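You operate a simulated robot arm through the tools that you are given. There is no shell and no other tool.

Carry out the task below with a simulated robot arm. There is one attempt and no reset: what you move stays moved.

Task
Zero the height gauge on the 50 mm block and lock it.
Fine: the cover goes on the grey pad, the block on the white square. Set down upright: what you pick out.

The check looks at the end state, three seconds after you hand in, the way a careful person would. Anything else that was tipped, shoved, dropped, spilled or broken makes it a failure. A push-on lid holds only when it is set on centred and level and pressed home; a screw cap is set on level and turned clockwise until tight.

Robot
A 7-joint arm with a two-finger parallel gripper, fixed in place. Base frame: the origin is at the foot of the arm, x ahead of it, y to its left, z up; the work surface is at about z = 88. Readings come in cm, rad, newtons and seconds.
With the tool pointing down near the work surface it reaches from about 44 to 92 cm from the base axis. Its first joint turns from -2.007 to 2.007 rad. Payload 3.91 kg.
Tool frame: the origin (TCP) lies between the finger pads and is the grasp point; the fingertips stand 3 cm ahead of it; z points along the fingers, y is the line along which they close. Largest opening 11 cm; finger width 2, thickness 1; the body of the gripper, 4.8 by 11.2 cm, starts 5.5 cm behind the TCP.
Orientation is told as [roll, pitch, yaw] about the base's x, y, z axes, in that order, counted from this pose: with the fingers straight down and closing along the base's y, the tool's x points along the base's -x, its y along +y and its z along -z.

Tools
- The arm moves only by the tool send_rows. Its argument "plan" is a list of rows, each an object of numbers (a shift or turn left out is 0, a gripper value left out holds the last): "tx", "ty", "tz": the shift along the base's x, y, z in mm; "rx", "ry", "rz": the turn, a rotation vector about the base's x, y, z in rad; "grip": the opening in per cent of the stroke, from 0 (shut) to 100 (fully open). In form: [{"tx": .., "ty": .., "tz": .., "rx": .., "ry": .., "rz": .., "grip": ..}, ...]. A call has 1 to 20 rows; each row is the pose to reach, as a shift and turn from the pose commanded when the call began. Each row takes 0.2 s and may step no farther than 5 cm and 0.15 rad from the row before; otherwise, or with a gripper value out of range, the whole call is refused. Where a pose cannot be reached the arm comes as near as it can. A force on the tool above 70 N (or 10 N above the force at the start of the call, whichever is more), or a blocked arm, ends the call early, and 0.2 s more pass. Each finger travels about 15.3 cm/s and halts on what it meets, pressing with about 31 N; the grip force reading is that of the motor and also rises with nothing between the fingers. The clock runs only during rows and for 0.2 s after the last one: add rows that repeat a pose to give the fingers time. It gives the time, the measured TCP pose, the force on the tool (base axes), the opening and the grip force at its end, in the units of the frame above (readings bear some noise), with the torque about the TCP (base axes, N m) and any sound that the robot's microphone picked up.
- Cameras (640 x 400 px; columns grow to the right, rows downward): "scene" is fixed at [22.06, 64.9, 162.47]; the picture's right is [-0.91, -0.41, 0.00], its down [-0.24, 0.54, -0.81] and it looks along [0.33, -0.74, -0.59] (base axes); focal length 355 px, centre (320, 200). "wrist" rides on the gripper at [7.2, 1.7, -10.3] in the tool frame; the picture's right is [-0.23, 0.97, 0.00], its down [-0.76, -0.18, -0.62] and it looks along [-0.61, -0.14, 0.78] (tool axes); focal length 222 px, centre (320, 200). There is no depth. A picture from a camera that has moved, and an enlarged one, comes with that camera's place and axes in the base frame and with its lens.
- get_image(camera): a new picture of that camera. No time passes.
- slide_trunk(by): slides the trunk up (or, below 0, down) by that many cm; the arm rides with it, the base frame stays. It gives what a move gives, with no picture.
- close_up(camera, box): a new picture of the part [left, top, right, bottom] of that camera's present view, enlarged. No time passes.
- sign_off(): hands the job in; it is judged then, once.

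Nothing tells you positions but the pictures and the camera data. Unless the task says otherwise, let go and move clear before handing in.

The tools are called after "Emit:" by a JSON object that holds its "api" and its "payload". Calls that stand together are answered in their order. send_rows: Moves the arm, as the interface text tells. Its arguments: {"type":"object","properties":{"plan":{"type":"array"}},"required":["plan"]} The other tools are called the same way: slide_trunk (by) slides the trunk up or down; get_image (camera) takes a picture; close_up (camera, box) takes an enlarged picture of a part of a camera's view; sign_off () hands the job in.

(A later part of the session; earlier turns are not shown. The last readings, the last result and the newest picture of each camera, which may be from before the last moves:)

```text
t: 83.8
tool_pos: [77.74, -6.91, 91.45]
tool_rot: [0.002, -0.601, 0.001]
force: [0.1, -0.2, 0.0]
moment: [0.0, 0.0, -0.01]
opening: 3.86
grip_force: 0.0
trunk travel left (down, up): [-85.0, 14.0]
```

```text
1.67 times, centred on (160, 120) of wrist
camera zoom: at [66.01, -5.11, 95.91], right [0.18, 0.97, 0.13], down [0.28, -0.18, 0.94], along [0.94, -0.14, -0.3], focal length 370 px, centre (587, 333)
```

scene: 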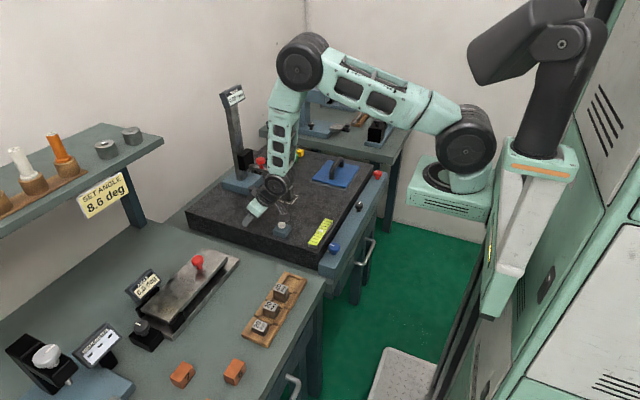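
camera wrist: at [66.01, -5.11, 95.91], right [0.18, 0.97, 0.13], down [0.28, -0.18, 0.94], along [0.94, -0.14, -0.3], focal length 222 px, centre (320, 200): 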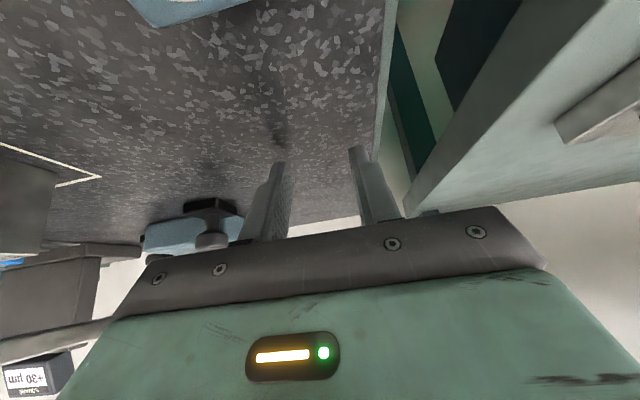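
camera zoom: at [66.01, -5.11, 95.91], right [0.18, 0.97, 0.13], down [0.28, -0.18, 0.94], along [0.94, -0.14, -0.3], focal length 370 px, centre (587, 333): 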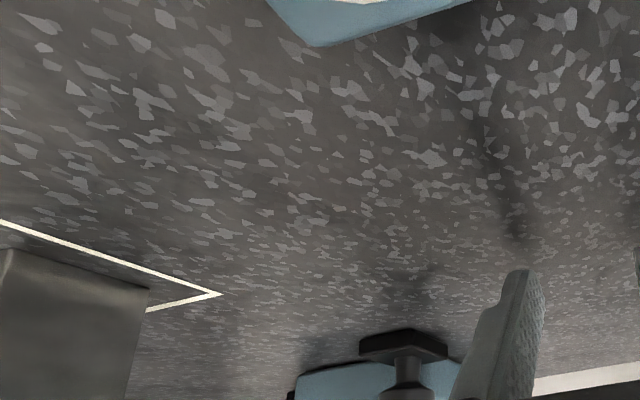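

All is intact: the display reads 0.00 and the button box hasn't moved. I'll rise straight up first, as a single call.

Emit:
{"api": "send_rows", "payload": {"plan": [{"tz": 40}, {"tz": 80}, {"tz": 120}, {"tz": 160}, {"tx": -30, "tz": 190}, {"tx": -70, "tz": 210}, {"tx": -100, "ty": -30, "tz": 215}, {"tx": -110, "ty": -70, "tz": 215}, {"tx": -110, "ty": -115, "tz": 215}, {"tx": -110, "ty": -160, "tz": 215}, {"tx": -110, "ty": -205, "tz": 215}, {"tx": -110, "ty": -250, "tz": 215}, {"tx": -110, "ty": -270, "tz": 190}]}}

Emit:
{"api": "get_image", "payload": {"camera": "wrist"}}

Emit:
{"api": "get_image", "payload": {"camera": "scene"}}

```text
t: 86.6
tool_pos: [66.85, -33.93, 110.26]
tool_rot: [0.003, -0.6, 0.001]
force: [1.1, 0.5, 0.7]
moment: [0.0, -0.02, -0.04]
opening: 3.86
grip_force: 0.0
trunk travel left (down, up): [-85.0, 14.0]
```

```text
taken
camera wrist: at [55.03, -32.08, 114.74], right [0.18, 0.97, 0.13], down [0.28, -0.18, 0.94], along [0.94, -0.14, -0.3], focal length 222 px, centre (320, 200)
```

wrist: 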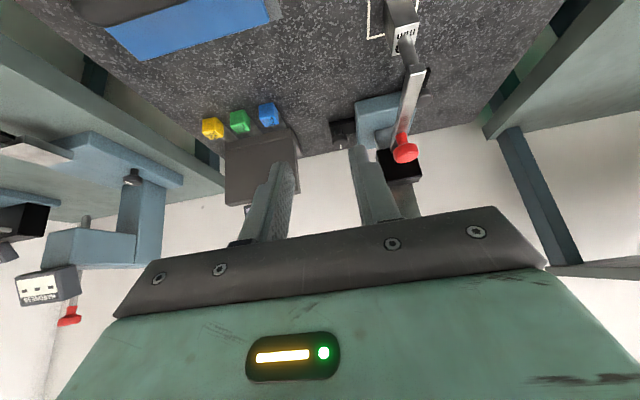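

```text
taken
```

scene: 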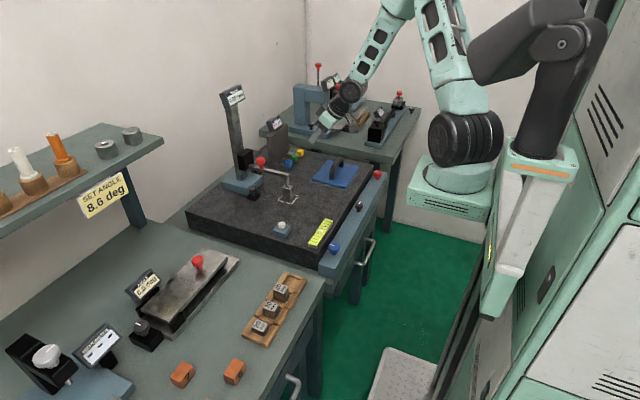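

Emit:
{"api": "close_up", "payload": {"camera": "wrist", "box": [290, 80, 420, 170]}}

Emit:
{"api": "close_up", "payload": {"camera": "wrist", "box": [200, 80, 460, 240]}}

Emit:
{"api": "close_up", "payload": {"camera": "scene", "box": [245, 160, 275, 190]}}

```text
4.44 times, centred on (355, 125) of wrist
camera zoom: at [55.03, -32.08, 114.74], right [0.18, 0.97, 0.13], down [0.28, -0.18, 0.94], along [0.94, -0.14, -0.3], focal length 987 px, centre (164, 533)
```

zoom: 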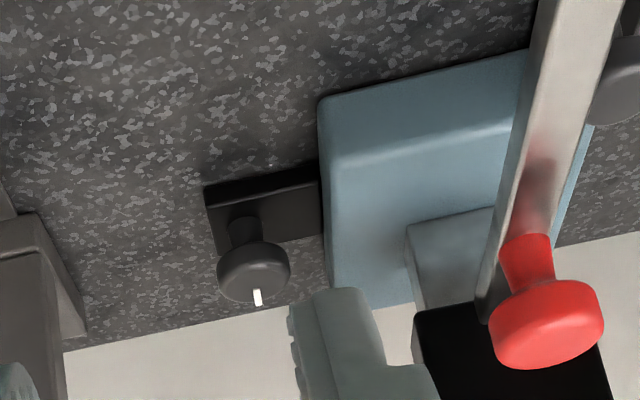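

```text
2.46 times, centred on (330, 160) of wrist
camera zoom: at [55.03, -32.08, 114.74], right [0.18, 0.97, 0.13], down [0.28, -0.18, 0.94], along [0.94, -0.14, -0.3], focal length 547 px, centre (295, 298)
```

zoom: 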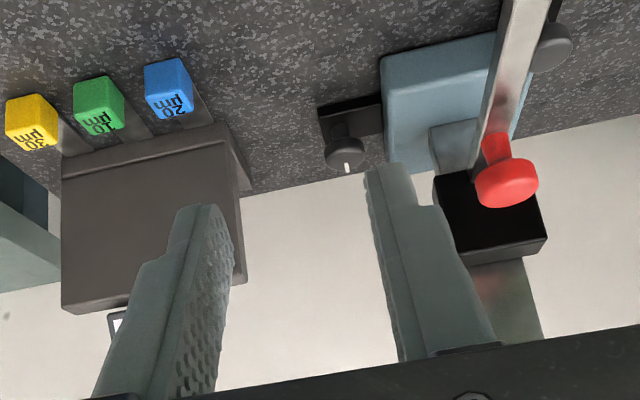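

```text
13.33 times, centred on (260, 175) of scene
camera zoom: at [22.06, 64.9, 162.47], right [-0.91, -0.41, 0.0], down [-0.24, 0.54, -0.81], along [0.33, -0.74, -0.59], focal length 4733 px, centre (1120, 533)
```

zoom: 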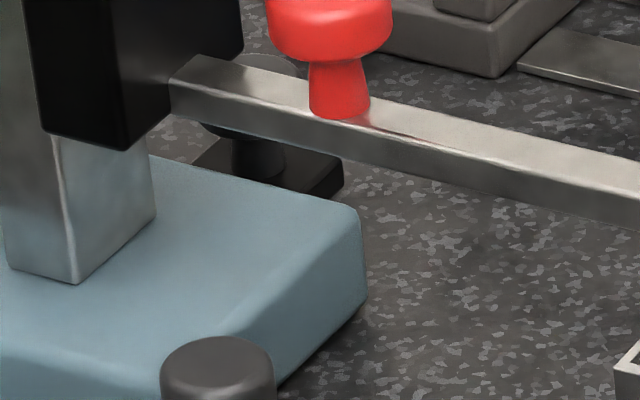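

The display stays at 0.00. The lock knob head is at (93.0, -32.3), z 90.2–91.7, with its mark pointing +x. It's beyond vertical reach, so I'll lower the trunk for margin and approach tilted. First I'll raise the hand.

Emit:
{"api": "send_rows", "payload": {"plan": [{"tz": 40}, {"tz": 80}, {"tz": 120}, {"tz": 150}]}}

```text
t: 87.6
tool_pos: [66.89, -34.01, 125.39]
tool_rot: [0.001, -0.598, 0.0]
force: [-0.6, 0.0, 0.4]
moment: [0.02, -0.01, 0.01]
opening: 3.85
grip_force: 0.0
trunk travel left (down, up): [-85.0, 14.0]
```

Emit:
{"api": "slide_trunk", "payload": {"by": -15}}

Emit:
{"api": "get_image", "payload": {"camera": "scene"}}

```text
t: 89.3
tool_pos: [66.86, -34.05, 110.42]
tool_rot: [0.002, -0.599, 0.002]
force: [0.4, 0.1, -0.3]
moment: [-0.01, -0.01, -0.02]
opening: 3.84
grip_force: 0.0
trunk travel left (down, up): [-70.0, 29.0]
```

```text
taken
```

scene: 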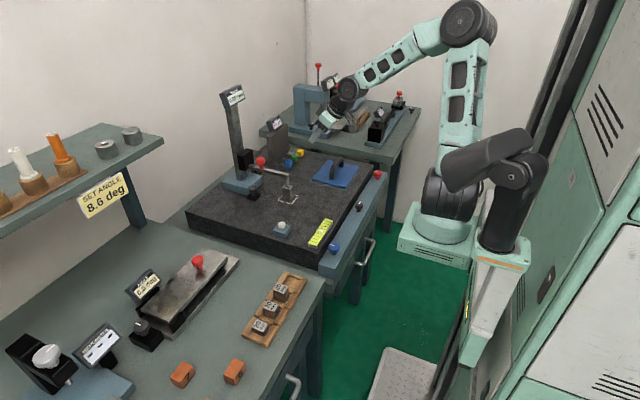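

The trunk shift showed me the arm's shoulder is really near (22, -23), so the knob is within vertical reach. I'll restore the trunk, straighten the tool, then come down between the gauge and the squareness tester leaning slightly to -y.

Emit:
{"api": "slide_trunk", "payload": {"by": 15}}

```text
t: 91.1
tool_pos: [66.82, -33.93, 125.41]
tool_rot: [0.002, -0.601, 0.001]
force: [0.1, -0.7, -0.1]
moment: [0.01, -0.02, 0.01]
opening: 3.86
grip_force: 0.1
trunk travel left (down, up): [-85.0, 14.0]
```

Emit:
{"api": "send_rows", "payload": {"plan": [{"ry": 0.12, "ty": -6}, {"ry": 0.24, "ty": -12}, {"ry": 0.36, "ty": -18}, {"ry": 0.48, "ty": -24}, {"ry": 0.6, "ty": -30}]}}

```text
t: 92.3
tool_pos: [66.73, -36.89, 125.32]
tool_rot: [0.002, 0.001, 0.001]
force: [0.3, 0.7, 0.8]
moment: [-0.01, 0.0, 0.02]
opening: 3.84
grip_force: 0.0
trunk travel left (down, up): [-85.0, 14.0]
```

Emit:
{"api": "send_rows", "payload": {"plan": [{"tx": 35, "rz": 0.14}, {"tx": 70, "rz": 0.28}, {"tx": 105, "rz": 0.42}, {"tx": 140, "rz": 0.56}, {"tx": 170, "rz": 0.7}]}}

Emit:
{"api": "get_image", "payload": {"camera": "wrist"}}

Emit:
{"api": "get_image", "payload": {"camera": "scene"}}

```text
t: 93.5
tool_pos: [83.83, -36.99, 125.29]
tool_rot: [0.002, 0.0, 0.703]
force: [0.5, 0.4, 0.1]
moment: [-0.01, -0.04, -0.02]
opening: 3.83
grip_force: 0.0
trunk travel left (down, up): [-85.0, 14.0]
```

```text
taken
camera wrist: at [77.22, -40.23, 135.76], right [-0.46, 0.89, 0.0], down [0.7, 0.36, 0.62], along [0.55, 0.29, -0.78], focal length 222 px, centre (320, 200)
```

wrist: 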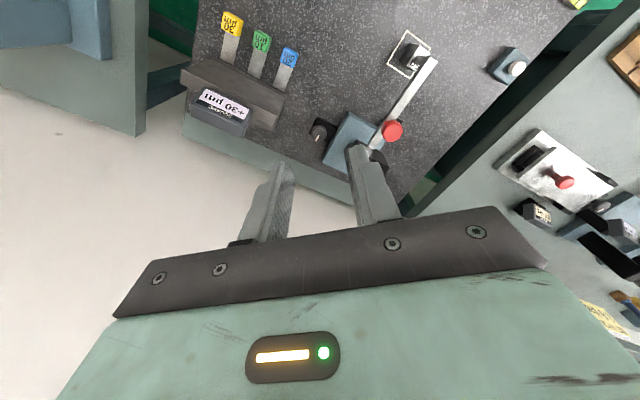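

```text
taken
```

scene: 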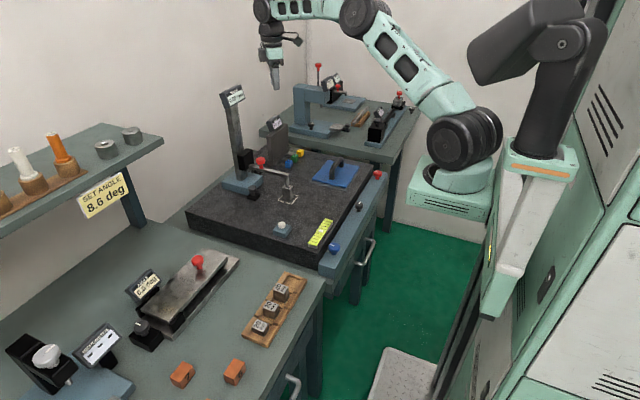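

This is a good top view of the knob and both neighbours, so I'll measure clearances here.

Emit:
{"api": "close_up", "payload": {"camera": "wrist", "box": [170, 30, 430, 200]}}

Emit:
{"api": "close_up", "payload": {"camera": "wrist", "box": [285, 90, 415, 180]}}

```text
2.35 times, centred on (300, 115) of wrist
camera zoom: at [77.22, -40.23, 135.76], right [-0.46, 0.89, 0.0], down [0.7, 0.36, 0.62], along [0.55, 0.29, -0.78], focal length 523 px, centre (367, 400)
```

zoom: 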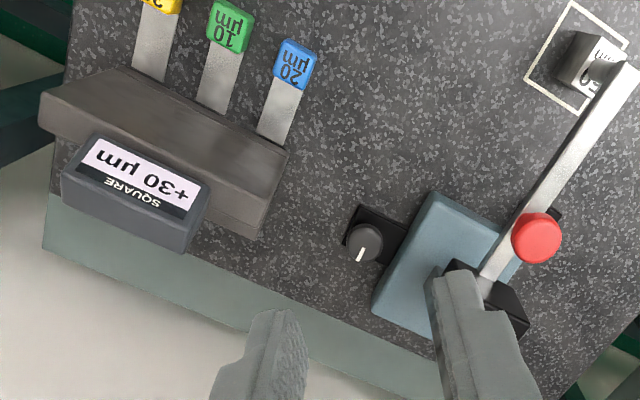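

```text
4.44 times, centred on (350, 135) of wrist
camera zoom: at [77.22, -40.23, 135.76], right [-0.46, 0.89, 0.0], down [0.7, 0.36, 0.62], along [0.55, 0.29, -0.78], focal length 987 px, centre (187, 489)
```

zoom: 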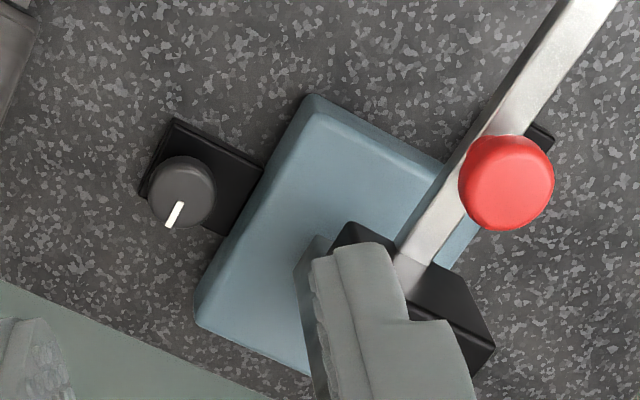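

Clearances look workable: carriage side at y≈-26.9, squareness display at y≤-44, and the knob at (92.8, -32.25). I'll tilt slightly and move above the knob.

Emit:
{"api": "send_rows", "payload": {"plan": [{"rx": 0.125, "tx": 10}, {"rx": 0.25, "tx": 30}, {"rx": 0.25, "tx": 60, "ty": 2, "tz": -20}, {"rx": 0.25, "tx": 90, "ty": 5, "tz": -50}, {"rx": 0.25, "tx": 90, "ty": 5, "tz": -95}, {"rx": 0.25, "tx": 90, "ty": 5, "tz": -140}]}}

Emit:
{"api": "get_image", "payload": {"camera": "wrist"}}

Emit:
{"api": "close_up", "payload": {"camera": "scene", "box": [200, 60, 330, 210]}}

```text
t: 94.9
tool_pos: [88.55, -34.62, 111.56]
tool_rot: [0.195, -0.161, 0.686]
force: [-0.4, -0.3, 0.3]
moment: [-0.07, 0.0, -0.02]
opening: 3.85
grip_force: 0.1
out of reach, approached as far as the arm can: row 2, 3, 4, 5, 6
trunk travel left (down, up): [-85.0, 14.0]
```

```text
taken
camera wrist: at [81.99, -40.26, 120.79], right [-0.46, 0.86, 0.22], down [0.7, 0.19, 0.69], along [0.55, 0.47, -0.69], focal length 222 px, centre (320, 200)
```

wrist: 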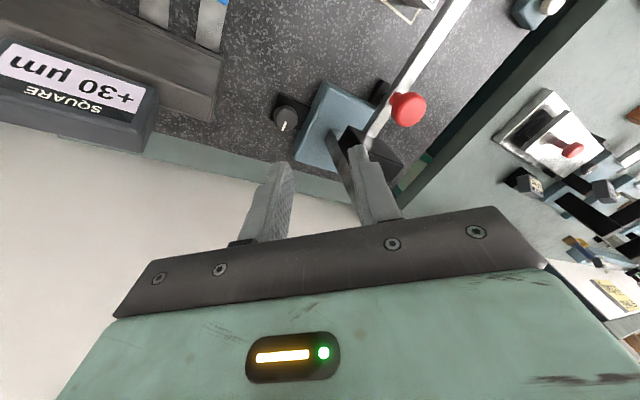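

```text
2.67 times, centred on (265, 135) of scene
camera zoom: at [22.06, 64.9, 162.47], right [-0.91, -0.41, 0.0], down [-0.24, 0.54, -0.81], along [0.33, -0.74, -0.59], focal length 947 px, centre (467, 373)
```

zoom: 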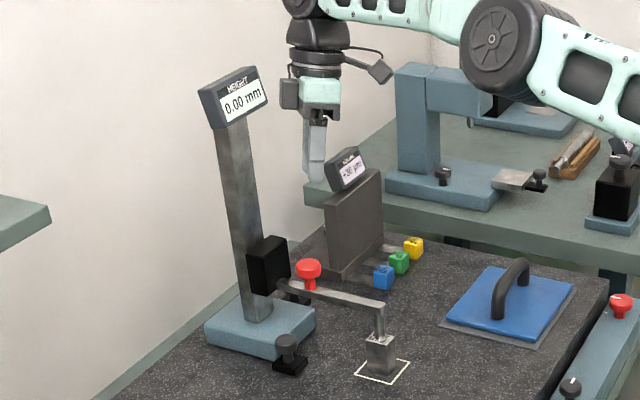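

The vertical pose is out of reach there, so I need an outward tilt of about 0.65 rad with a heading of about 33°. I'll back off first and clean up the orientation.

Emit:
{"api": "send_rows", "payload": {"plan": [{"tx": -25, "ty": -20, "tz": 5, "rx": -0.075, "ry": -0.061, "rz": -0.015}, {"tx": -50, "ty": -40, "tz": 5, "rx": -0.149, "ry": -0.122, "rz": -0.031}, {"tx": -70, "ty": -54, "tz": 5, "rx": -0.149, "ry": -0.122, "rz": -0.031}]}}

```text
t: 95.7
tool_pos: [81.66, -40.13, 111.81]
tool_rot: [-0.002, -0.162, 0.686]
force: [0.8, 0.4, 0.4]
moment: [-0.03, -0.01, 0.0]
opening: 3.86
grip_force: 0.0
trunk travel left (down, up): [-85.0, 14.0]
```

Emit:
{"api": "send_rows", "payload": {"plan": [{"rx": 0.077, "ry": -0.0945}, {"rx": 0.1545, "ry": -0.189}, {"rx": 0.232, "ry": -0.2835, "tz": -10}, {"rx": 0.309, "ry": -0.378, "tz": -20}]}}

Emit:
{"api": "get_image", "payload": {"camera": "wrist"}}

Emit:
{"api": "get_image", "payload": {"camera": "scene"}}

```text
t: 96.7
tool_pos: [81.54, -40.18, 109.95]
tool_rot: [-0.003, -0.652, 0.686]
force: [0.0, 0.6, 0.0]
moment: [-0.02, 0.01, 0.02]
opening: 3.89
grip_force: 0.0
trunk travel left (down, up): [-85.0, 14.0]
```

```text
taken
camera wrist: at [71.21, -46.26, 113.89], right [-0.48, 0.87, 0.14], down [0.29, 0.01, 0.96], along [0.83, 0.5, -0.25], focal length 222 px, centre (320, 200)
```

wrist: 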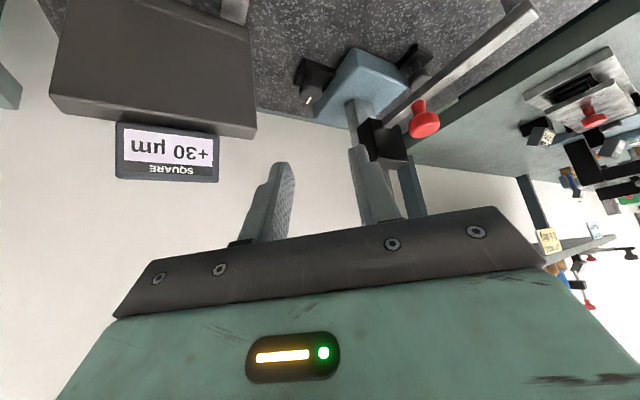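

```text
taken
```

scene: 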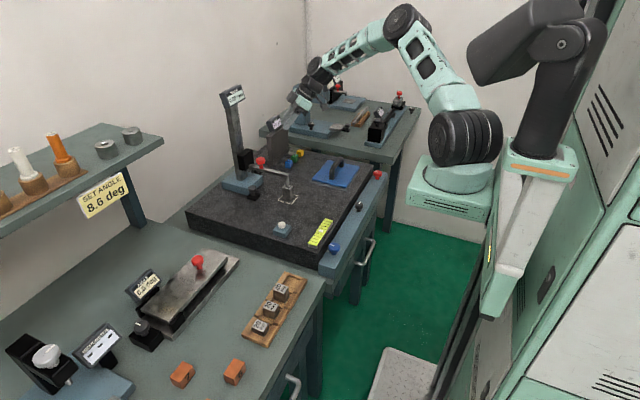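

The orientation is reachable. I'll zoom in to refine the knob position and obstacle clearances from this view.

Emit:
{"api": "close_up", "payload": {"camera": "wrist", "box": [240, 30, 460, 180]}}

Emit:
{"api": "close_up", "payload": {"camera": "wrist", "box": [280, 40, 360, 120]}}

```text
2.67 times, centred on (350, 105) of wrist
camera zoom: at [71.21, -46.26, 113.89], right [-0.48, 0.87, 0.14], down [0.29, 0.01, 0.96], along [0.83, 0.5, -0.25], focal length 592 px, centre (240, 453)
```

zoom: 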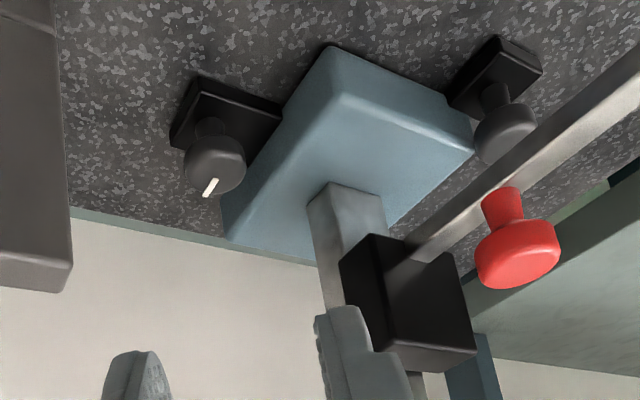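

```text
5.00 times, centred on (320, 80) of wrist
camera zoom: at [71.21, -46.26, 113.89], right [-0.48, 0.87, 0.14], down [0.29, 0.01, 0.96], along [0.83, 0.5, -0.25], focal length 1111 px, centre (320, 800)
```

zoom: 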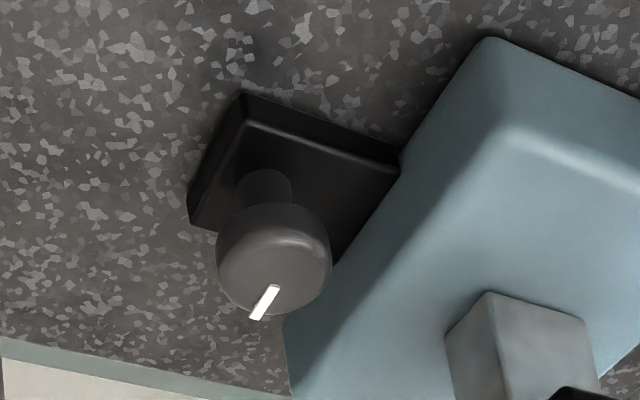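

The knob estimate is (92.5, -32.3), with its head at z≈90.6–92. The heading has to stay within about 15–25° to clear the carriage and the squareness plate. I'll move to a pre-grasp 8 cm back along the tool axis.

Emit:
{"api": "send_rows", "payload": {"plan": [{"tx": 8, "ty": 12, "tz": -20, "rz": -0.08, "grip": 39}, {"tx": 16, "ty": 25, "tz": -40, "rz": -0.17}, {"tx": 24, "ty": 38, "tz": -64, "rz": -0.25}, {"tx": 40, "ty": 46, "tz": -88, "rz": -0.25}, {"tx": 57, "ty": 54, "tz": -111, "rz": -0.25}]}}

Emit:
{"api": "get_image", "payload": {"camera": "wrist"}}

Emit:
{"api": "close_up", "payload": {"camera": "scene", "box": [200, 70, 330, 210]}}

```text
t: 97.9
tool_pos: [87.19, -34.87, 98.93]
tool_rot: [-0.003, -0.648, 0.434]
force: [0.4, -0.4, 0.4]
moment: [-0.03, -0.01, -0.01]
opening: 4.3
grip_force: 0.1
trunk travel left (down, up): [-85.0, 14.0]
```

```text
taken
camera wrist: at [75.56, -38.23, 102.78], right [-0.25, 0.96, 0.14], down [0.28, -0.06, 0.96], along [0.93, 0.27, -0.26], focal length 222 px, centre (320, 200)
```

wrist: 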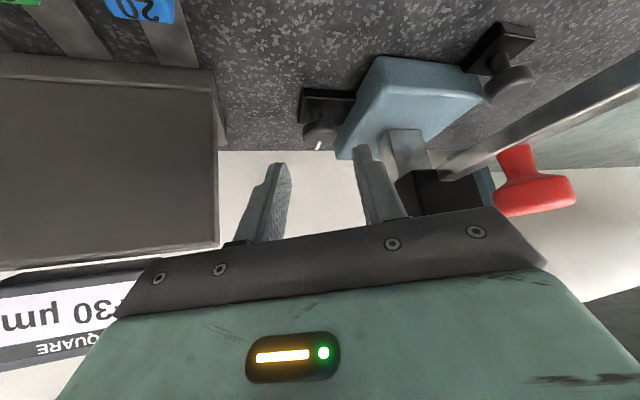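

```text
2.86 times, centred on (265, 140) of scene
camera zoom: at [22.06, 64.9, 162.47], right [-0.91, -0.41, 0.0], down [-0.24, 0.54, -0.81], along [0.33, -0.74, -0.59], focal length 1014 px, centre (477, 371)
```

zoom: 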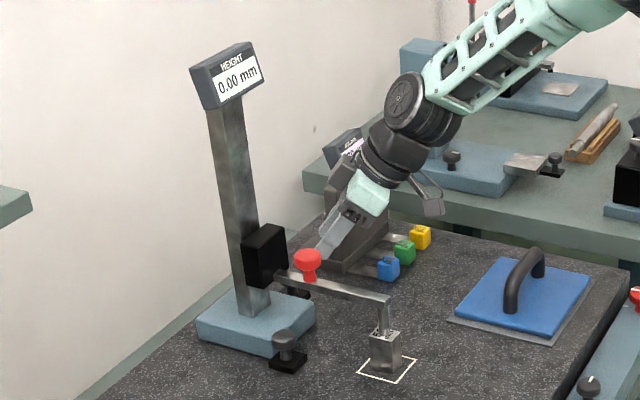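

The knob sits right on the tool axis line (column 320, about row 130). I'll zoom in to confirm before advancing.

Emit:
{"api": "close_up", "payload": {"camera": "wrist", "box": [270, 80, 390, 180]}}

```text
4.00 times, centred on (330, 130) of wrist
camera zoom: at [75.56, -38.23, 102.78], right [-0.25, 0.96, 0.14], down [0.28, -0.06, 0.96], along [0.93, 0.27, -0.26], focal length 888 px, centre (280, 480)
```

zoom: 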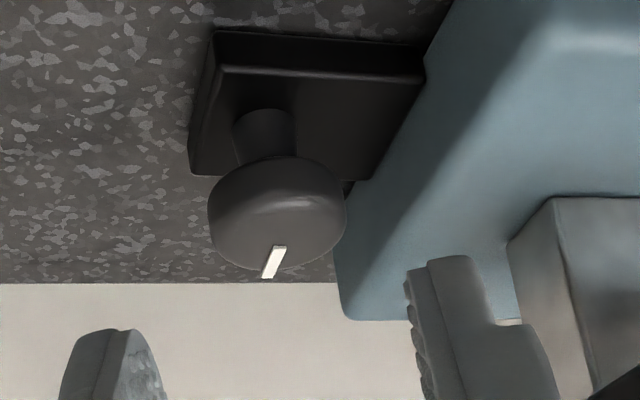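

Confirmed, the knob is centred between the fingers' paths. I'll advance along the axis to straddle the knob head.

Emit:
{"api": "send_rows", "payload": {"plan": [{"tx": 14.5, "ty": 6.5, "tz": -19.5}, {"tx": 27, "ty": 12, "tz": -36}, {"tx": 36, "ty": 16, "tz": -48}, {"tx": 43, "ty": 19, "tz": -57}, {"tx": 48, "ty": 21, "tz": -63}]}}

Emit:
{"api": "get_image", "payload": {"camera": "wrist"}}

Emit:
{"api": "close_up", "payload": {"camera": "wrist", "box": [240, 120, 400, 240]}}

Emit:
{"api": "close_up", "payload": {"camera": "scene", "box": [210, 75, 310, 210]}}

```text
t: 99.1
tool_pos: [91.91, -32.79, 92.59]
tool_rot: [-0.001, -0.649, 0.435]
force: [0.1, -2.9, 1.9]
moment: [-0.04, 0.02, 0.06]
opening: 4.17
grip_force: 0.1
trunk travel left (down, up): [-85.0, 14.0]
```

```text
taken
camera wrist: at [80.38, -36.15, 96.45], right [-0.25, 0.96, 0.14], down [0.28, -0.06, 0.96], along [0.93, 0.27, -0.26], focal length 222 px, centre (320, 200)
```

wrist: 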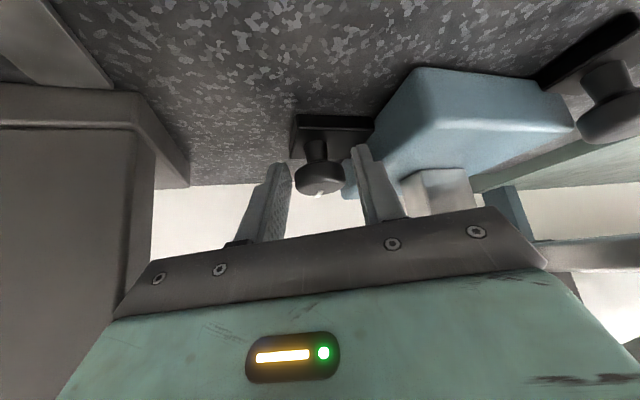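

```text
3.33 times, centred on (320, 180) of wrist
camera zoom: at [80.38, -36.15, 96.45], right [-0.25, 0.96, 0.14], down [0.28, -0.06, 0.96], along [0.93, 0.27, -0.26], focal length 740 px, centre (320, 267)
```

zoom: 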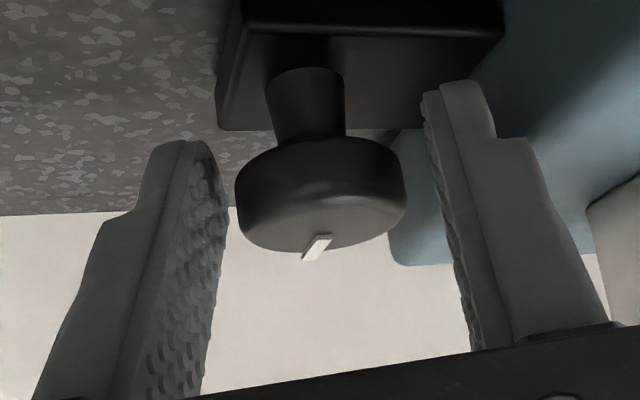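

```text
2.96 times, centred on (260, 142) of scene
camera zoom: at [22.06, 64.9, 162.47], right [-0.91, -0.41, 0.0], down [-0.24, 0.54, -0.81], along [0.33, -0.74, -0.59], focal length 1052 px, centre (498, 370)
```

zoom: 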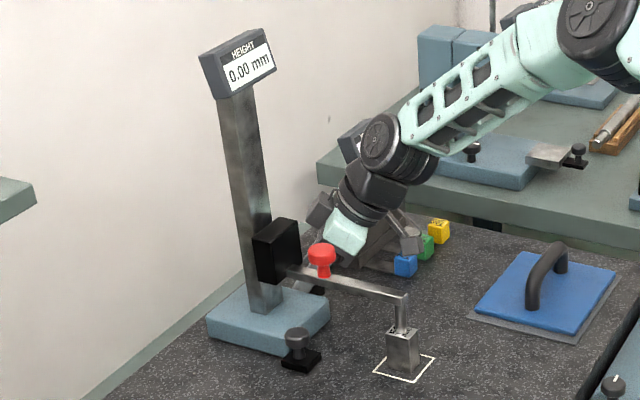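

The fingers straddle the knob head, though the outer finger is just brushing the base. I'll close onto the knob now.

Emit:
{"api": "send_rows", "payload": {"plan": [{"grip": 34}, {"grip": 28}, {"grip": 20}, {"grip": 10}, {"grip": 10}]}}

Emit:
{"api": "close_up", "payload": {"camera": "wrist", "box": [240, 120, 400, 240]}}

Emit:
{"api": "close_up", "payload": {"camera": "scene", "box": [215, 75, 245, 105]}}

```text
t: 100.3
tool_pos: [92.12, -32.82, 92.51]
tool_rot: [-0.003, -0.649, 0.437]
force: [3.8, -3.0, -1.4]
moment: [-0.09, -0.36, -0.04]
opening: 3.13
grip_force: 44.5
trunk travel left (down, up): [-85.0, 14.0]
```

```text
3.33 times, centred on (320, 180) of wrist
camera zoom: at [80.42, -36.12, 96.45], right [-0.25, 0.96, 0.14], down [0.28, -0.06, 0.96], along [0.93, 0.27, -0.26], focal length 740 px, centre (320, 267)
```

zoom: 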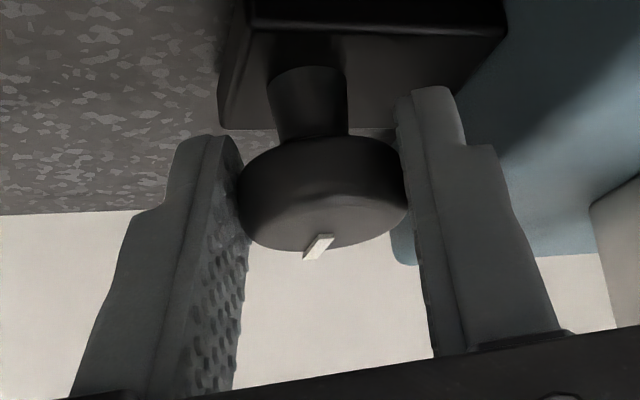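

```text
13.33 times, centred on (230, 90) of scene
camera zoom: at [22.06, 64.9, 162.47], right [-0.91, -0.41, 0.0], down [-0.24, 0.54, -0.81], along [0.33, -0.74, -0.59], focal length 4733 px, centre (1520, 1667)
```

zoom: 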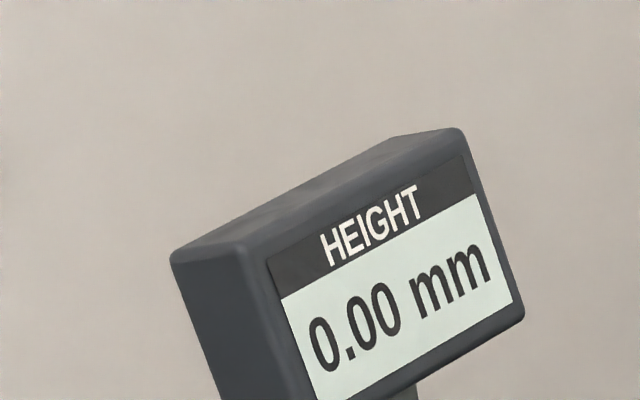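

It's gripped at 3.13 cm and the display still shows 0.00. I'll start turning clockwise, first by swinging the heading about the knob axis.

Emit:
{"api": "send_rows", "payload": {"plan": [{"tx": -0.1, "ty": 0.3, "rz": -0.045}, {"tx": -0.2, "ty": 0.6, "rz": -0.09}, {"tx": -0.3, "ty": 0.9, "rz": -0.135}, {"tx": -0.4, "ty": 1.1, "rz": -0.175}]}}

Emit:
{"api": "close_up", "payload": {"camera": "wrist", "box": [240, 120, 400, 240]}}

Emit:
{"api": "close_up", "payload": {"camera": "scene", "box": [210, 75, 310, 210]}}

```text
t: 101.3
tool_pos: [91.99, -32.46, 92.51]
tool_rot: [0.0, -0.65, 0.26]
force: [-2.7, 0.2, 1.7]
moment: [0.06, 0.15, 0.0]
opening: 3.13
grip_force: 44.7
trunk travel left (down, up): [-85.0, 14.0]
```

```text
3.33 times, centred on (320, 180) of wrist
camera zoom: at [79.93, -33.83, 96.46], right [-0.08, 0.99, 0.14], down [0.27, -0.11, 0.96], along [0.96, 0.11, -0.26], focal length 740 px, centre (320, 267)
```

zoom: 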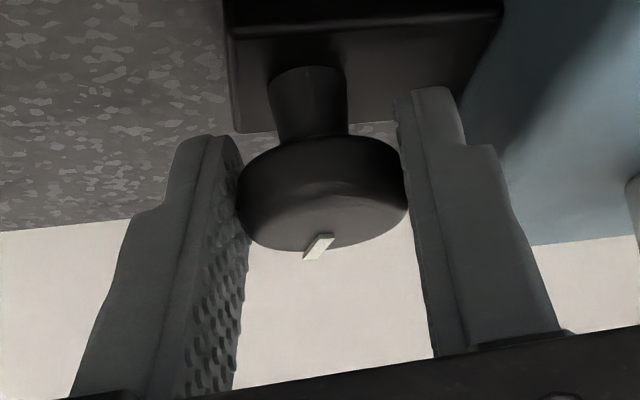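

```text
2.96 times, centred on (260, 142) of scene
camera zoom: at [22.06, 64.9, 162.47], right [-0.91, -0.41, 0.0], down [-0.24, 0.54, -0.81], along [0.33, -0.74, -0.59], focal length 1052 px, centre (498, 370)
```

zoom: 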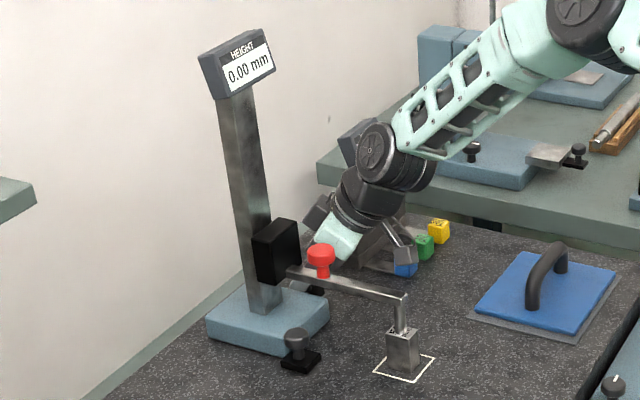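

The knob turned with the gripper, since the mark stays fixed in the hand's view, and there's little resistance. I'll continue by rotating about the tool axis clockwise.

Emit:
{"api": "send_rows", "payload": {"plan": [{"rx": 0.0585, "ry": 0.0156, "rz": -0.0796}, {"rx": 0.1169, "ry": 0.0311, "rz": -0.1592}, {"rx": 0.1754, "ry": 0.0467, "rz": -0.2388}]}}

Emit:
{"api": "close_up", "payload": {"camera": "wrist", "box": [240, 120, 400, 240]}}

Emit:
{"api": "close_up", "payload": {"camera": "scene", "box": [210, 75, 310, 210]}}

```text
t: 102.1
tool_pos: [92.05, -32.55, 92.51]
tool_rot: [0.223, -0.614, -0.11]
force: [-1.1, 3.2, -1.7]
moment: [-0.4, -0.8, 0.03]
opening: 3.11
grip_force: 44.9
trunk travel left (down, up): [-85.0, 14.0]
```

```text
3.33 times, centred on (320, 180) of wrist
camera zoom: at [80.03, -31.64, 96.97], right [0.17, 0.94, 0.31], down [0.26, -0.34, 0.9], along [0.95, -0.07, -0.3], focal length 740 px, centre (320, 267)
```

zoom: 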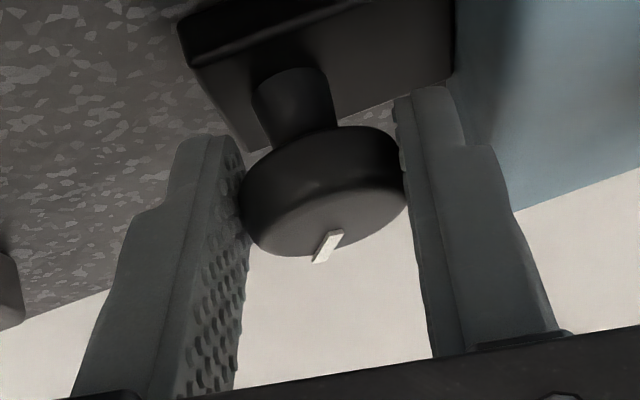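

```text
2.96 times, centred on (260, 142) of scene
camera zoom: at [22.06, 64.9, 162.47], right [-0.91, -0.41, 0.0], down [-0.24, 0.54, -0.81], along [0.33, -0.74, -0.59], focal length 1052 px, centre (498, 370)
```

zoom: 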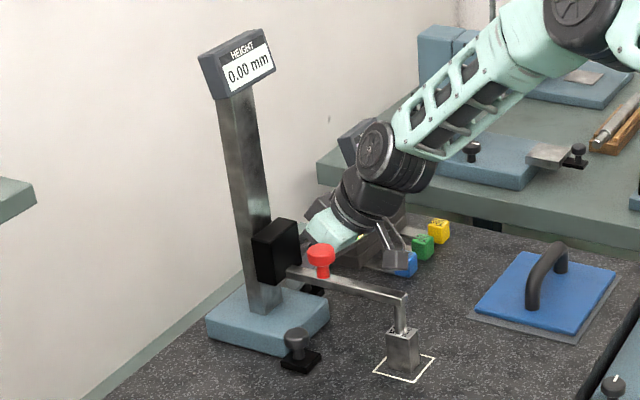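

It's still turning. I'll continue another 0.3 rad.

Emit:
{"api": "send_rows", "payload": {"plan": [{"rx": 0.0585, "ry": 0.0156, "rz": -0.0796}, {"rx": 0.1169, "ry": 0.0311, "rz": -0.1592}, {"rx": 0.1754, "ry": 0.0467, "rz": -0.2388}]}}

Emit:
{"api": "close_up", "payload": {"camera": "wrist", "box": [240, 120, 400, 240]}}

Emit:
{"api": "close_up", "payload": {"camera": "scene", "box": [210, 75, 310, 210]}}

```text
t: 102.9
tool_pos: [91.95, -32.68, 92.71]
tool_rot: [0.407, -0.526, -0.452]
force: [0.4, 1.2, 10.6]
moment: [-1.04, -0.69, 0.09]
opening: 3.12
grip_force: 45.7
trunk travel left (down, up): [-85.0, 14.0]
```

```text
3.33 times, centred on (320, 180) of wrist
camera zoom: at [80.74, -29.77, 98.02], right [0.39, 0.8, 0.45], down [0.19, -0.55, 0.82], along [0.9, -0.24, -0.37], focal length 740 px, centre (320, 267)
```

zoom: 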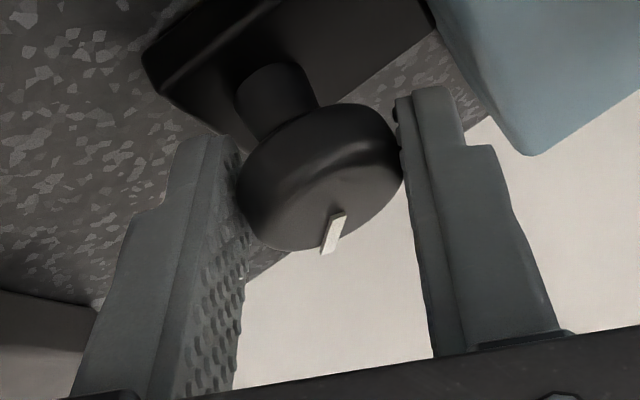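

```text
2.96 times, centred on (260, 142) of scene
camera zoom: at [22.06, 64.9, 162.47], right [-0.91, -0.41, 0.0], down [-0.24, 0.54, -0.81], along [0.33, -0.74, -0.59], focal length 1052 px, centre (498, 370)
```

zoom: 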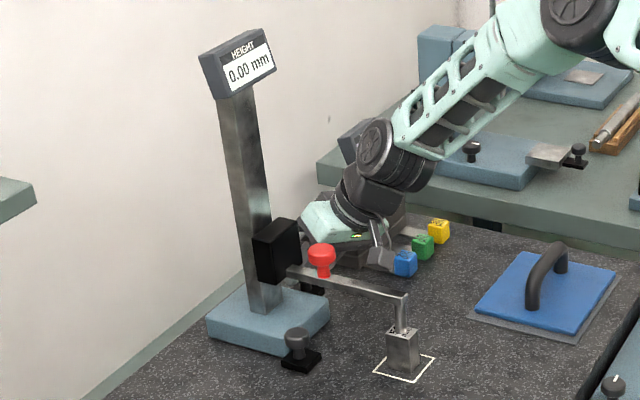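

About 39° has been turned and the display is still 0.00. I'll release, back off along the tool axis and re-index for another stroke.

Emit:
{"api": "send_rows", "payload": {"plan": [{"grip": 30}, {"grip": 38}, {"grip": 38}, {"tx": -9, "ty": -2.5, "tz": 12}, {"tx": -20, "ty": -5.3, "tz": 27}, {"tx": -35, "ty": -9.3, "tz": 48}]}}

Emit:
{"api": "get_image", "payload": {"camera": "wrist"}}

Emit:
{"api": "close_up", "payload": {"camera": "scene", "box": [210, 75, 310, 210]}}

```text
t: 104.3
tool_pos: [88.31, -33.46, 97.35]
tool_rot: [0.403, -0.521, -0.445]
force: [0.4, -0.5, 0.3]
moment: [0.01, 0.0, -0.01]
opening: 4.19
grip_force: 0.0
trunk travel left (down, up): [-85.0, 14.0]
```

```text
taken
camera wrist: at [77.02, -30.58, 102.6], right [0.39, 0.8, 0.45], down [0.19, -0.55, 0.81], along [0.9, -0.23, -0.37], focal length 222 px, centre (320, 200)
```

wrist: 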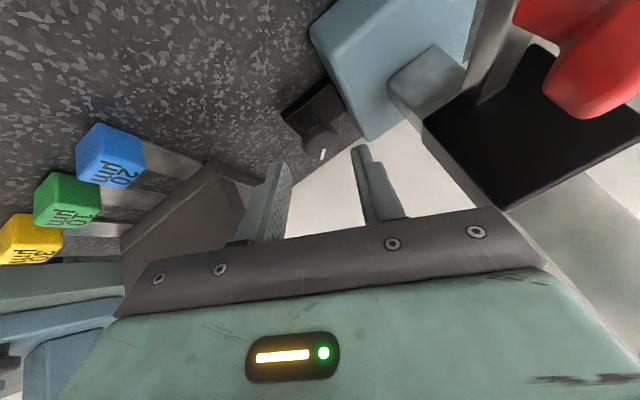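

```text
2.96 times, centred on (260, 142) of scene
camera zoom: at [22.06, 64.9, 162.47], right [-0.91, -0.41, 0.0], down [-0.24, 0.54, -0.81], along [0.33, -0.74, -0.59], focal length 1052 px, centre (498, 370)
```

zoom: 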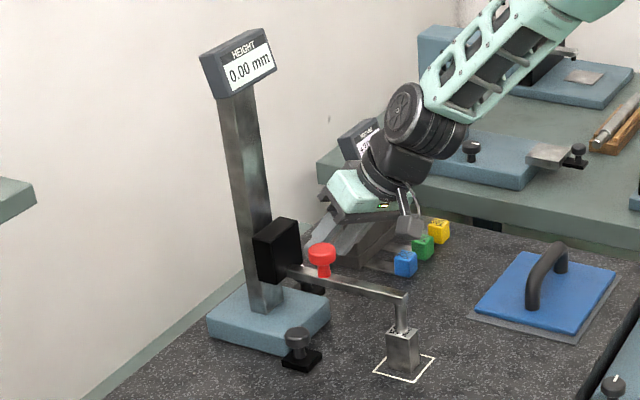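

Emit:
{"api": "send_rows", "payload": {"plan": [{"rx": -0.0702, "ry": -0.0187, "rz": 0.0955}, {"rx": -0.1403, "ry": -0.0373, "rz": 0.191}, {"rx": -0.2105, "ry": -0.056, "rz": 0.2866}, {"rx": -0.2806, "ry": -0.0747, "rz": 0.3821}, {"rx": -0.3508, "ry": -0.0934, "rz": 0.4776}]}}

Emit:
{"api": "close_up", "payload": {"camera": "wrist", "box": [260, 90, 400, 200]}}

```text
t: 105.5
tool_pos: [88.48, -33.57, 97.2]
tool_rot: [-0.004, -0.65, 0.263]
force: [-0.4, 0.8, 0.9]
moment: [0.01, 0.0, -0.04]
opening: 4.19
grip_force: 0.1
trunk travel left (down, up): [-85.0, 14.0]
```

```text
3.64 times, centred on (330, 145) of wrist
camera zoom: at [76.42, -34.81, 101.26], right [-0.08, 0.99, 0.14], down [0.27, -0.11, 0.96], along [0.96, 0.11, -0.26], focal length 808 px, centre (284, 400)
```

zoom: 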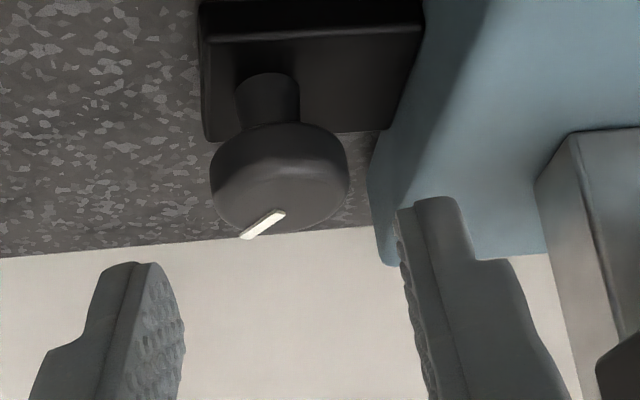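

The mark has moved clockwise from pointing +x by about 40°. I'll re-index to the 25° heading and advance again for a second stroke.

Emit:
{"api": "send_rows", "payload": {"plan": [{"tx": 1.5, "ty": -3, "rz": 0.09, "grip": 36.5}, {"tx": 3, "ty": -6, "rz": 0.175}, {"tx": 13, "ty": -1, "tz": -14, "rz": 0.175}, {"tx": 24, "ty": 4, "tz": -30, "rz": 0.175}, {"tx": 32, "ty": 8, "tz": -41, "rz": 0.175}, {"tx": 36, "ty": 9.6, "tz": -47, "rz": 0.175}]}}

Emit:
{"api": "close_up", "payload": {"camera": "wrist", "box": [240, 120, 400, 240]}}

```text
t: 106.9
tool_pos: [92.06, -32.67, 92.62]
tool_rot: [-0.001, -0.651, 0.433]
force: [-2.5, -3.4, 1.9]
moment: [-0.03, 0.02, 0.02]
opening: 3.93
grip_force: 0.0
trunk travel left (down, up): [-85.0, 14.0]
```

```text
3.33 times, centred on (320, 180) of wrist
camera zoom: at [80.49, -35.99, 96.61], right [-0.25, 0.96, 0.14], down [0.28, -0.06, 0.96], along [0.93, 0.27, -0.26], focal length 740 px, centre (320, 267)
```

zoom: 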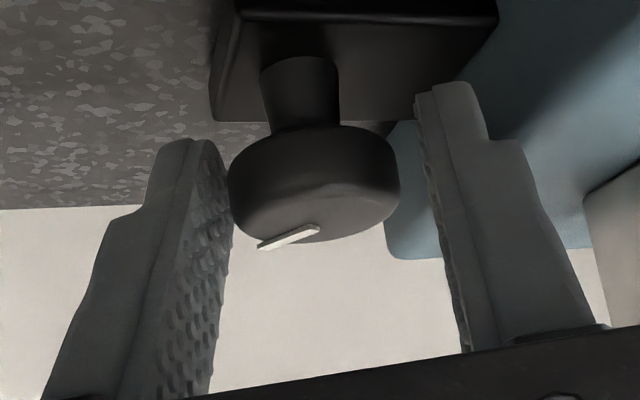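

Emit:
{"api": "send_rows", "payload": {"plan": [{"grip": 32}, {"grip": 26}, {"grip": 18}, {"grip": 10}, {"grip": 10}]}}

Emit:
{"api": "send_rows", "payload": {"plan": [{"tx": -0.1, "ty": 0.3, "rz": -0.045}, {"tx": -0.2, "ty": 0.6, "rz": -0.09}, {"tx": -0.3, "ty": 0.9, "rz": -0.135}, {"tx": -0.4, "ty": 1.1, "rz": -0.175}]}}

Emit:
{"api": "close_up", "payload": {"camera": "wrist", "box": [240, 120, 400, 240]}}

Emit:
{"api": "close_up", "payload": {"camera": "scene", "box": [210, 75, 310, 210]}}

```text
t: 108.1
tool_pos: [92.16, -32.58, 92.65]
tool_rot: [0.0, -0.65, 0.435]
force: [7.3, -2.6, -1.8]
moment: [0.11, -0.55, -0.03]
opening: 3.15
grip_force: 45.0
trunk travel left (down, up): [-85.0, 14.0]
```

```text
t: 109.1
tool_pos: [92.06, -32.54, 92.69]
tool_rot: [0.001, -0.649, 0.263]
force: [9.9, 2.4, 1.9]
moment: [-0.19, -0.15, -0.01]
opening: 3.13
grip_force: 44.5
trunk travel left (down, up): [-85.0, 14.0]
```

```text
3.33 times, centred on (320, 180) of wrist
camera zoom: at [80.07, -33.68, 96.58], right [-0.08, 0.99, 0.14], down [0.27, -0.11, 0.96], along [0.96, 0.11, -0.26], focal length 740 px, centre (320, 267)
```

zoom: 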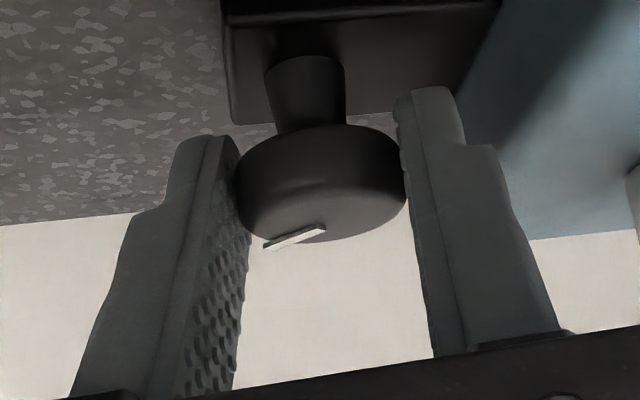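

```text
2.96 times, centred on (260, 142) of scene
camera zoom: at [22.06, 64.9, 162.47], right [-0.91, -0.41, 0.0], down [-0.24, 0.54, -0.81], along [0.33, -0.74, -0.59], focal length 1052 px, centre (498, 370)
```

zoom: 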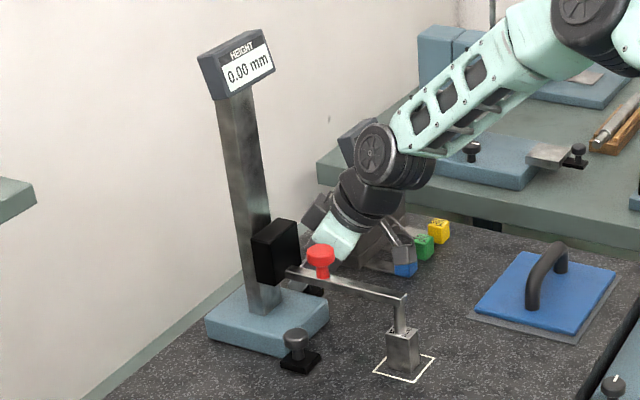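

It's turning smoothly and the display is still 0.00. I'll continue with the axial rotation.

Emit:
{"api": "send_rows", "payload": {"plan": [{"tx": 0.5, "rx": 0.0585, "ry": 0.0156, "rz": -0.0796}, {"tx": 1, "rx": 0.1169, "ry": 0.0311, "rz": -0.1592}, {"tx": 1, "rx": 0.1754, "ry": 0.0467, "rz": -0.2388}, {"tx": 1, "tz": 0.5, "rx": 0.2338, "ry": 0.0622, "rz": -0.3184}, {"tx": 1, "tz": 1, "rx": 0.2923, "ry": 0.0778, "rz": -0.398}, {"tx": 1, "tz": 1, "rx": 0.3508, "ry": 0.0934, "rz": -0.4776}]}}

Emit:
{"api": "close_up", "payload": {"camera": "wrist", "box": [240, 120, 400, 240]}}

Emit:
{"api": "close_up", "payload": {"camera": "scene", "box": [210, 75, 310, 210]}}

```text
t: 110.5
tool_pos: [92.1, -32.52, 92.73]
tool_rot: [0.405, -0.52, -0.451]
force: [-2.3, 1.5, 3.5]
moment: [-0.8, -0.69, 0.05]
opening: 3.11
grip_force: 45.0
trunk travel left (down, up): [-85.0, 14.0]
```

```text
3.33 times, centred on (320, 180) of wrist
camera zoom: at [80.83, -29.64, 98.05], right [0.39, 0.8, 0.45], down [0.19, -0.55, 0.82], along [0.9, -0.24, -0.37], focal length 740 px, centre (320, 267)
```

zoom: 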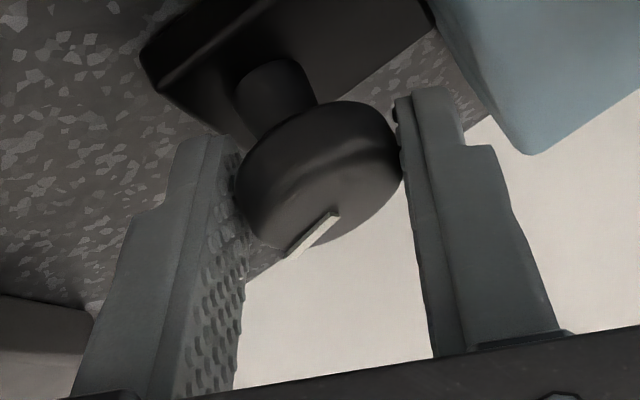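

```text
2.96 times, centred on (260, 142) of scene
camera zoom: at [22.06, 64.9, 162.47], right [-0.91, -0.41, 0.0], down [-0.24, 0.54, -0.81], along [0.33, -0.74, -0.59], focal length 1052 px, centre (498, 370)
```

zoom: 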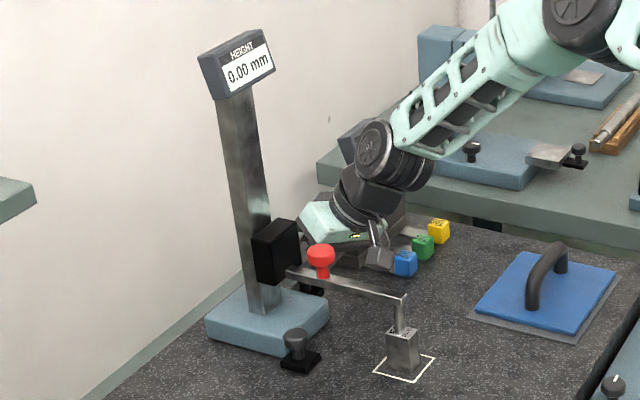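

Emit:
{"api": "send_rows", "payload": {"plan": [{"grip": 30}, {"grip": 38}, {"grip": 38}, {"tx": -9, "ty": -2.5, "tz": 12}, {"tx": -20, "ty": -5.3, "tz": 27}, {"tx": -35, "ty": -9.3, "tz": 48}]}}

Emit:
{"api": "send_rows", "payload": {"plan": [{"rx": -0.0702, "ry": -0.0187, "rz": 0.0955}, {"rx": -0.1403, "ry": -0.0373, "rz": 0.191}, {"rx": -0.2105, "ry": -0.056, "rz": 0.2866}, {"rx": -0.2806, "ry": -0.0747, "rz": 0.3821}, {"rx": -0.3508, "ry": -0.0934, "rz": 0.4776}]}}

Emit:
{"api": "close_up", "payload": {"camera": "wrist", "box": [260, 90, 400, 200]}}

```text
t: 111.9
tool_pos: [88.67, -33.31, 97.44]
tool_rot: [0.403, -0.522, -0.449]
force: [0.2, 0.3, 0.3]
moment: [-0.02, 0.04, -0.01]
opening: 4.18
grip_force: 0.0
trunk travel left (down, up): [-85.0, 14.0]
```

```text
t: 113.1
tool_pos: [88.73, -33.34, 97.61]
tool_rot: [-0.002, -0.65, 0.264]
force: [0.1, 0.5, -0.5]
moment: [0.0, 0.02, 0.04]
opening: 4.18
grip_force: 0.0
trunk travel left (down, up): [-85.0, 14.0]
```

```text
3.64 times, centred on (330, 145) of wrist
camera zoom: at [76.61, -34.67, 101.48], right [-0.08, 0.99, 0.14], down [0.27, -0.11, 0.96], along [0.96, 0.11, -0.26], focal length 808 px, centre (284, 400)
```

zoom: 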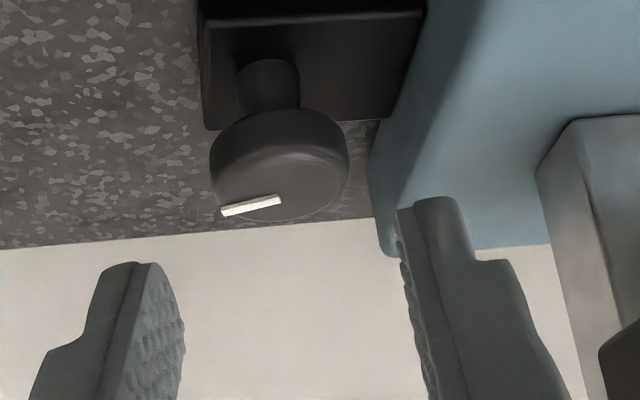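

The mark now points nearly to -y. I'll zoom in to estimate its exact angle and whether it reached a stop.

Emit:
{"api": "close_up", "payload": {"camera": "wrist", "box": [295, 110, 345, 155]}}

Emit:
{"api": "close_up", "payload": {"camera": "scene", "box": [215, 75, 245, 105]}}

Emit:
{"api": "close_up", "payload": {"camera": "scene", "box": [270, 170, 310, 205]}}

```text
8.89 times, centred on (320, 132) of wrist
camera zoom: at [76.61, -34.67, 101.48], right [-0.08, 0.99, 0.14], down [0.27, -0.11, 0.96], along [0.96, 0.11, -0.26], focal length 1974 px, centre (320, 800)
```

zoom: 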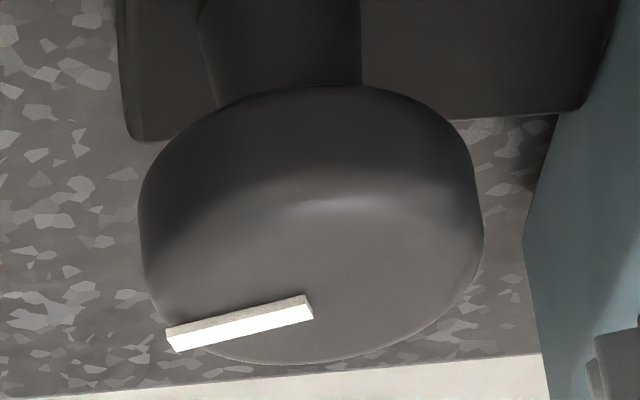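

```text
13.33 times, centred on (230, 90) of scene
camera zoom: at [22.06, 64.9, 162.47], right [-0.91, -0.41, 0.0], down [-0.24, 0.54, -0.81], along [0.33, -0.74, -0.59], focal length 4733 px, centre (1520, 1667)
```

zoom: 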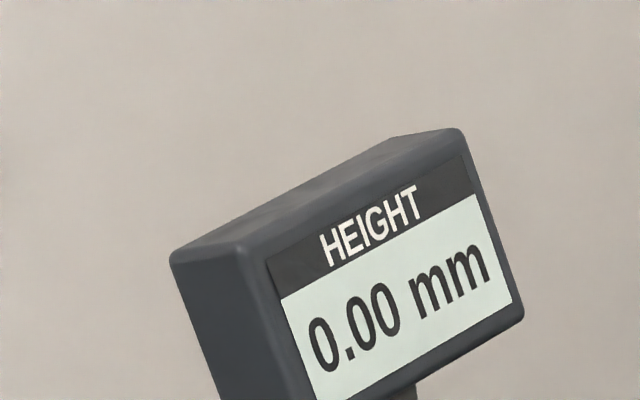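

```text
11.43 times, centred on (290, 188) of scene
camera zoom: at [22.06, 64.9, 162.47], right [-0.91, -0.41, 0.0], down [-0.24, 0.54, -0.81], along [0.33, -0.74, -0.59], focal length 4057 px, centre (663, 343)
```

zoom: 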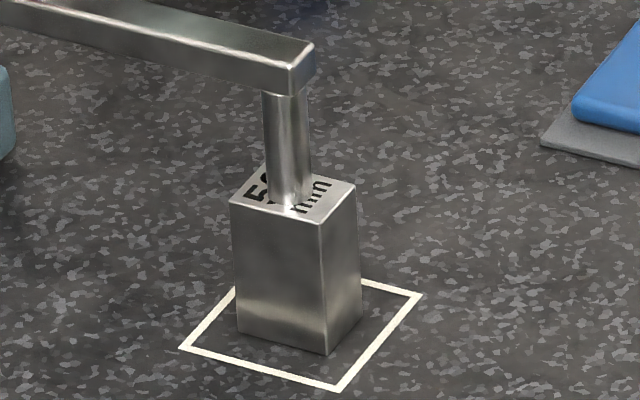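

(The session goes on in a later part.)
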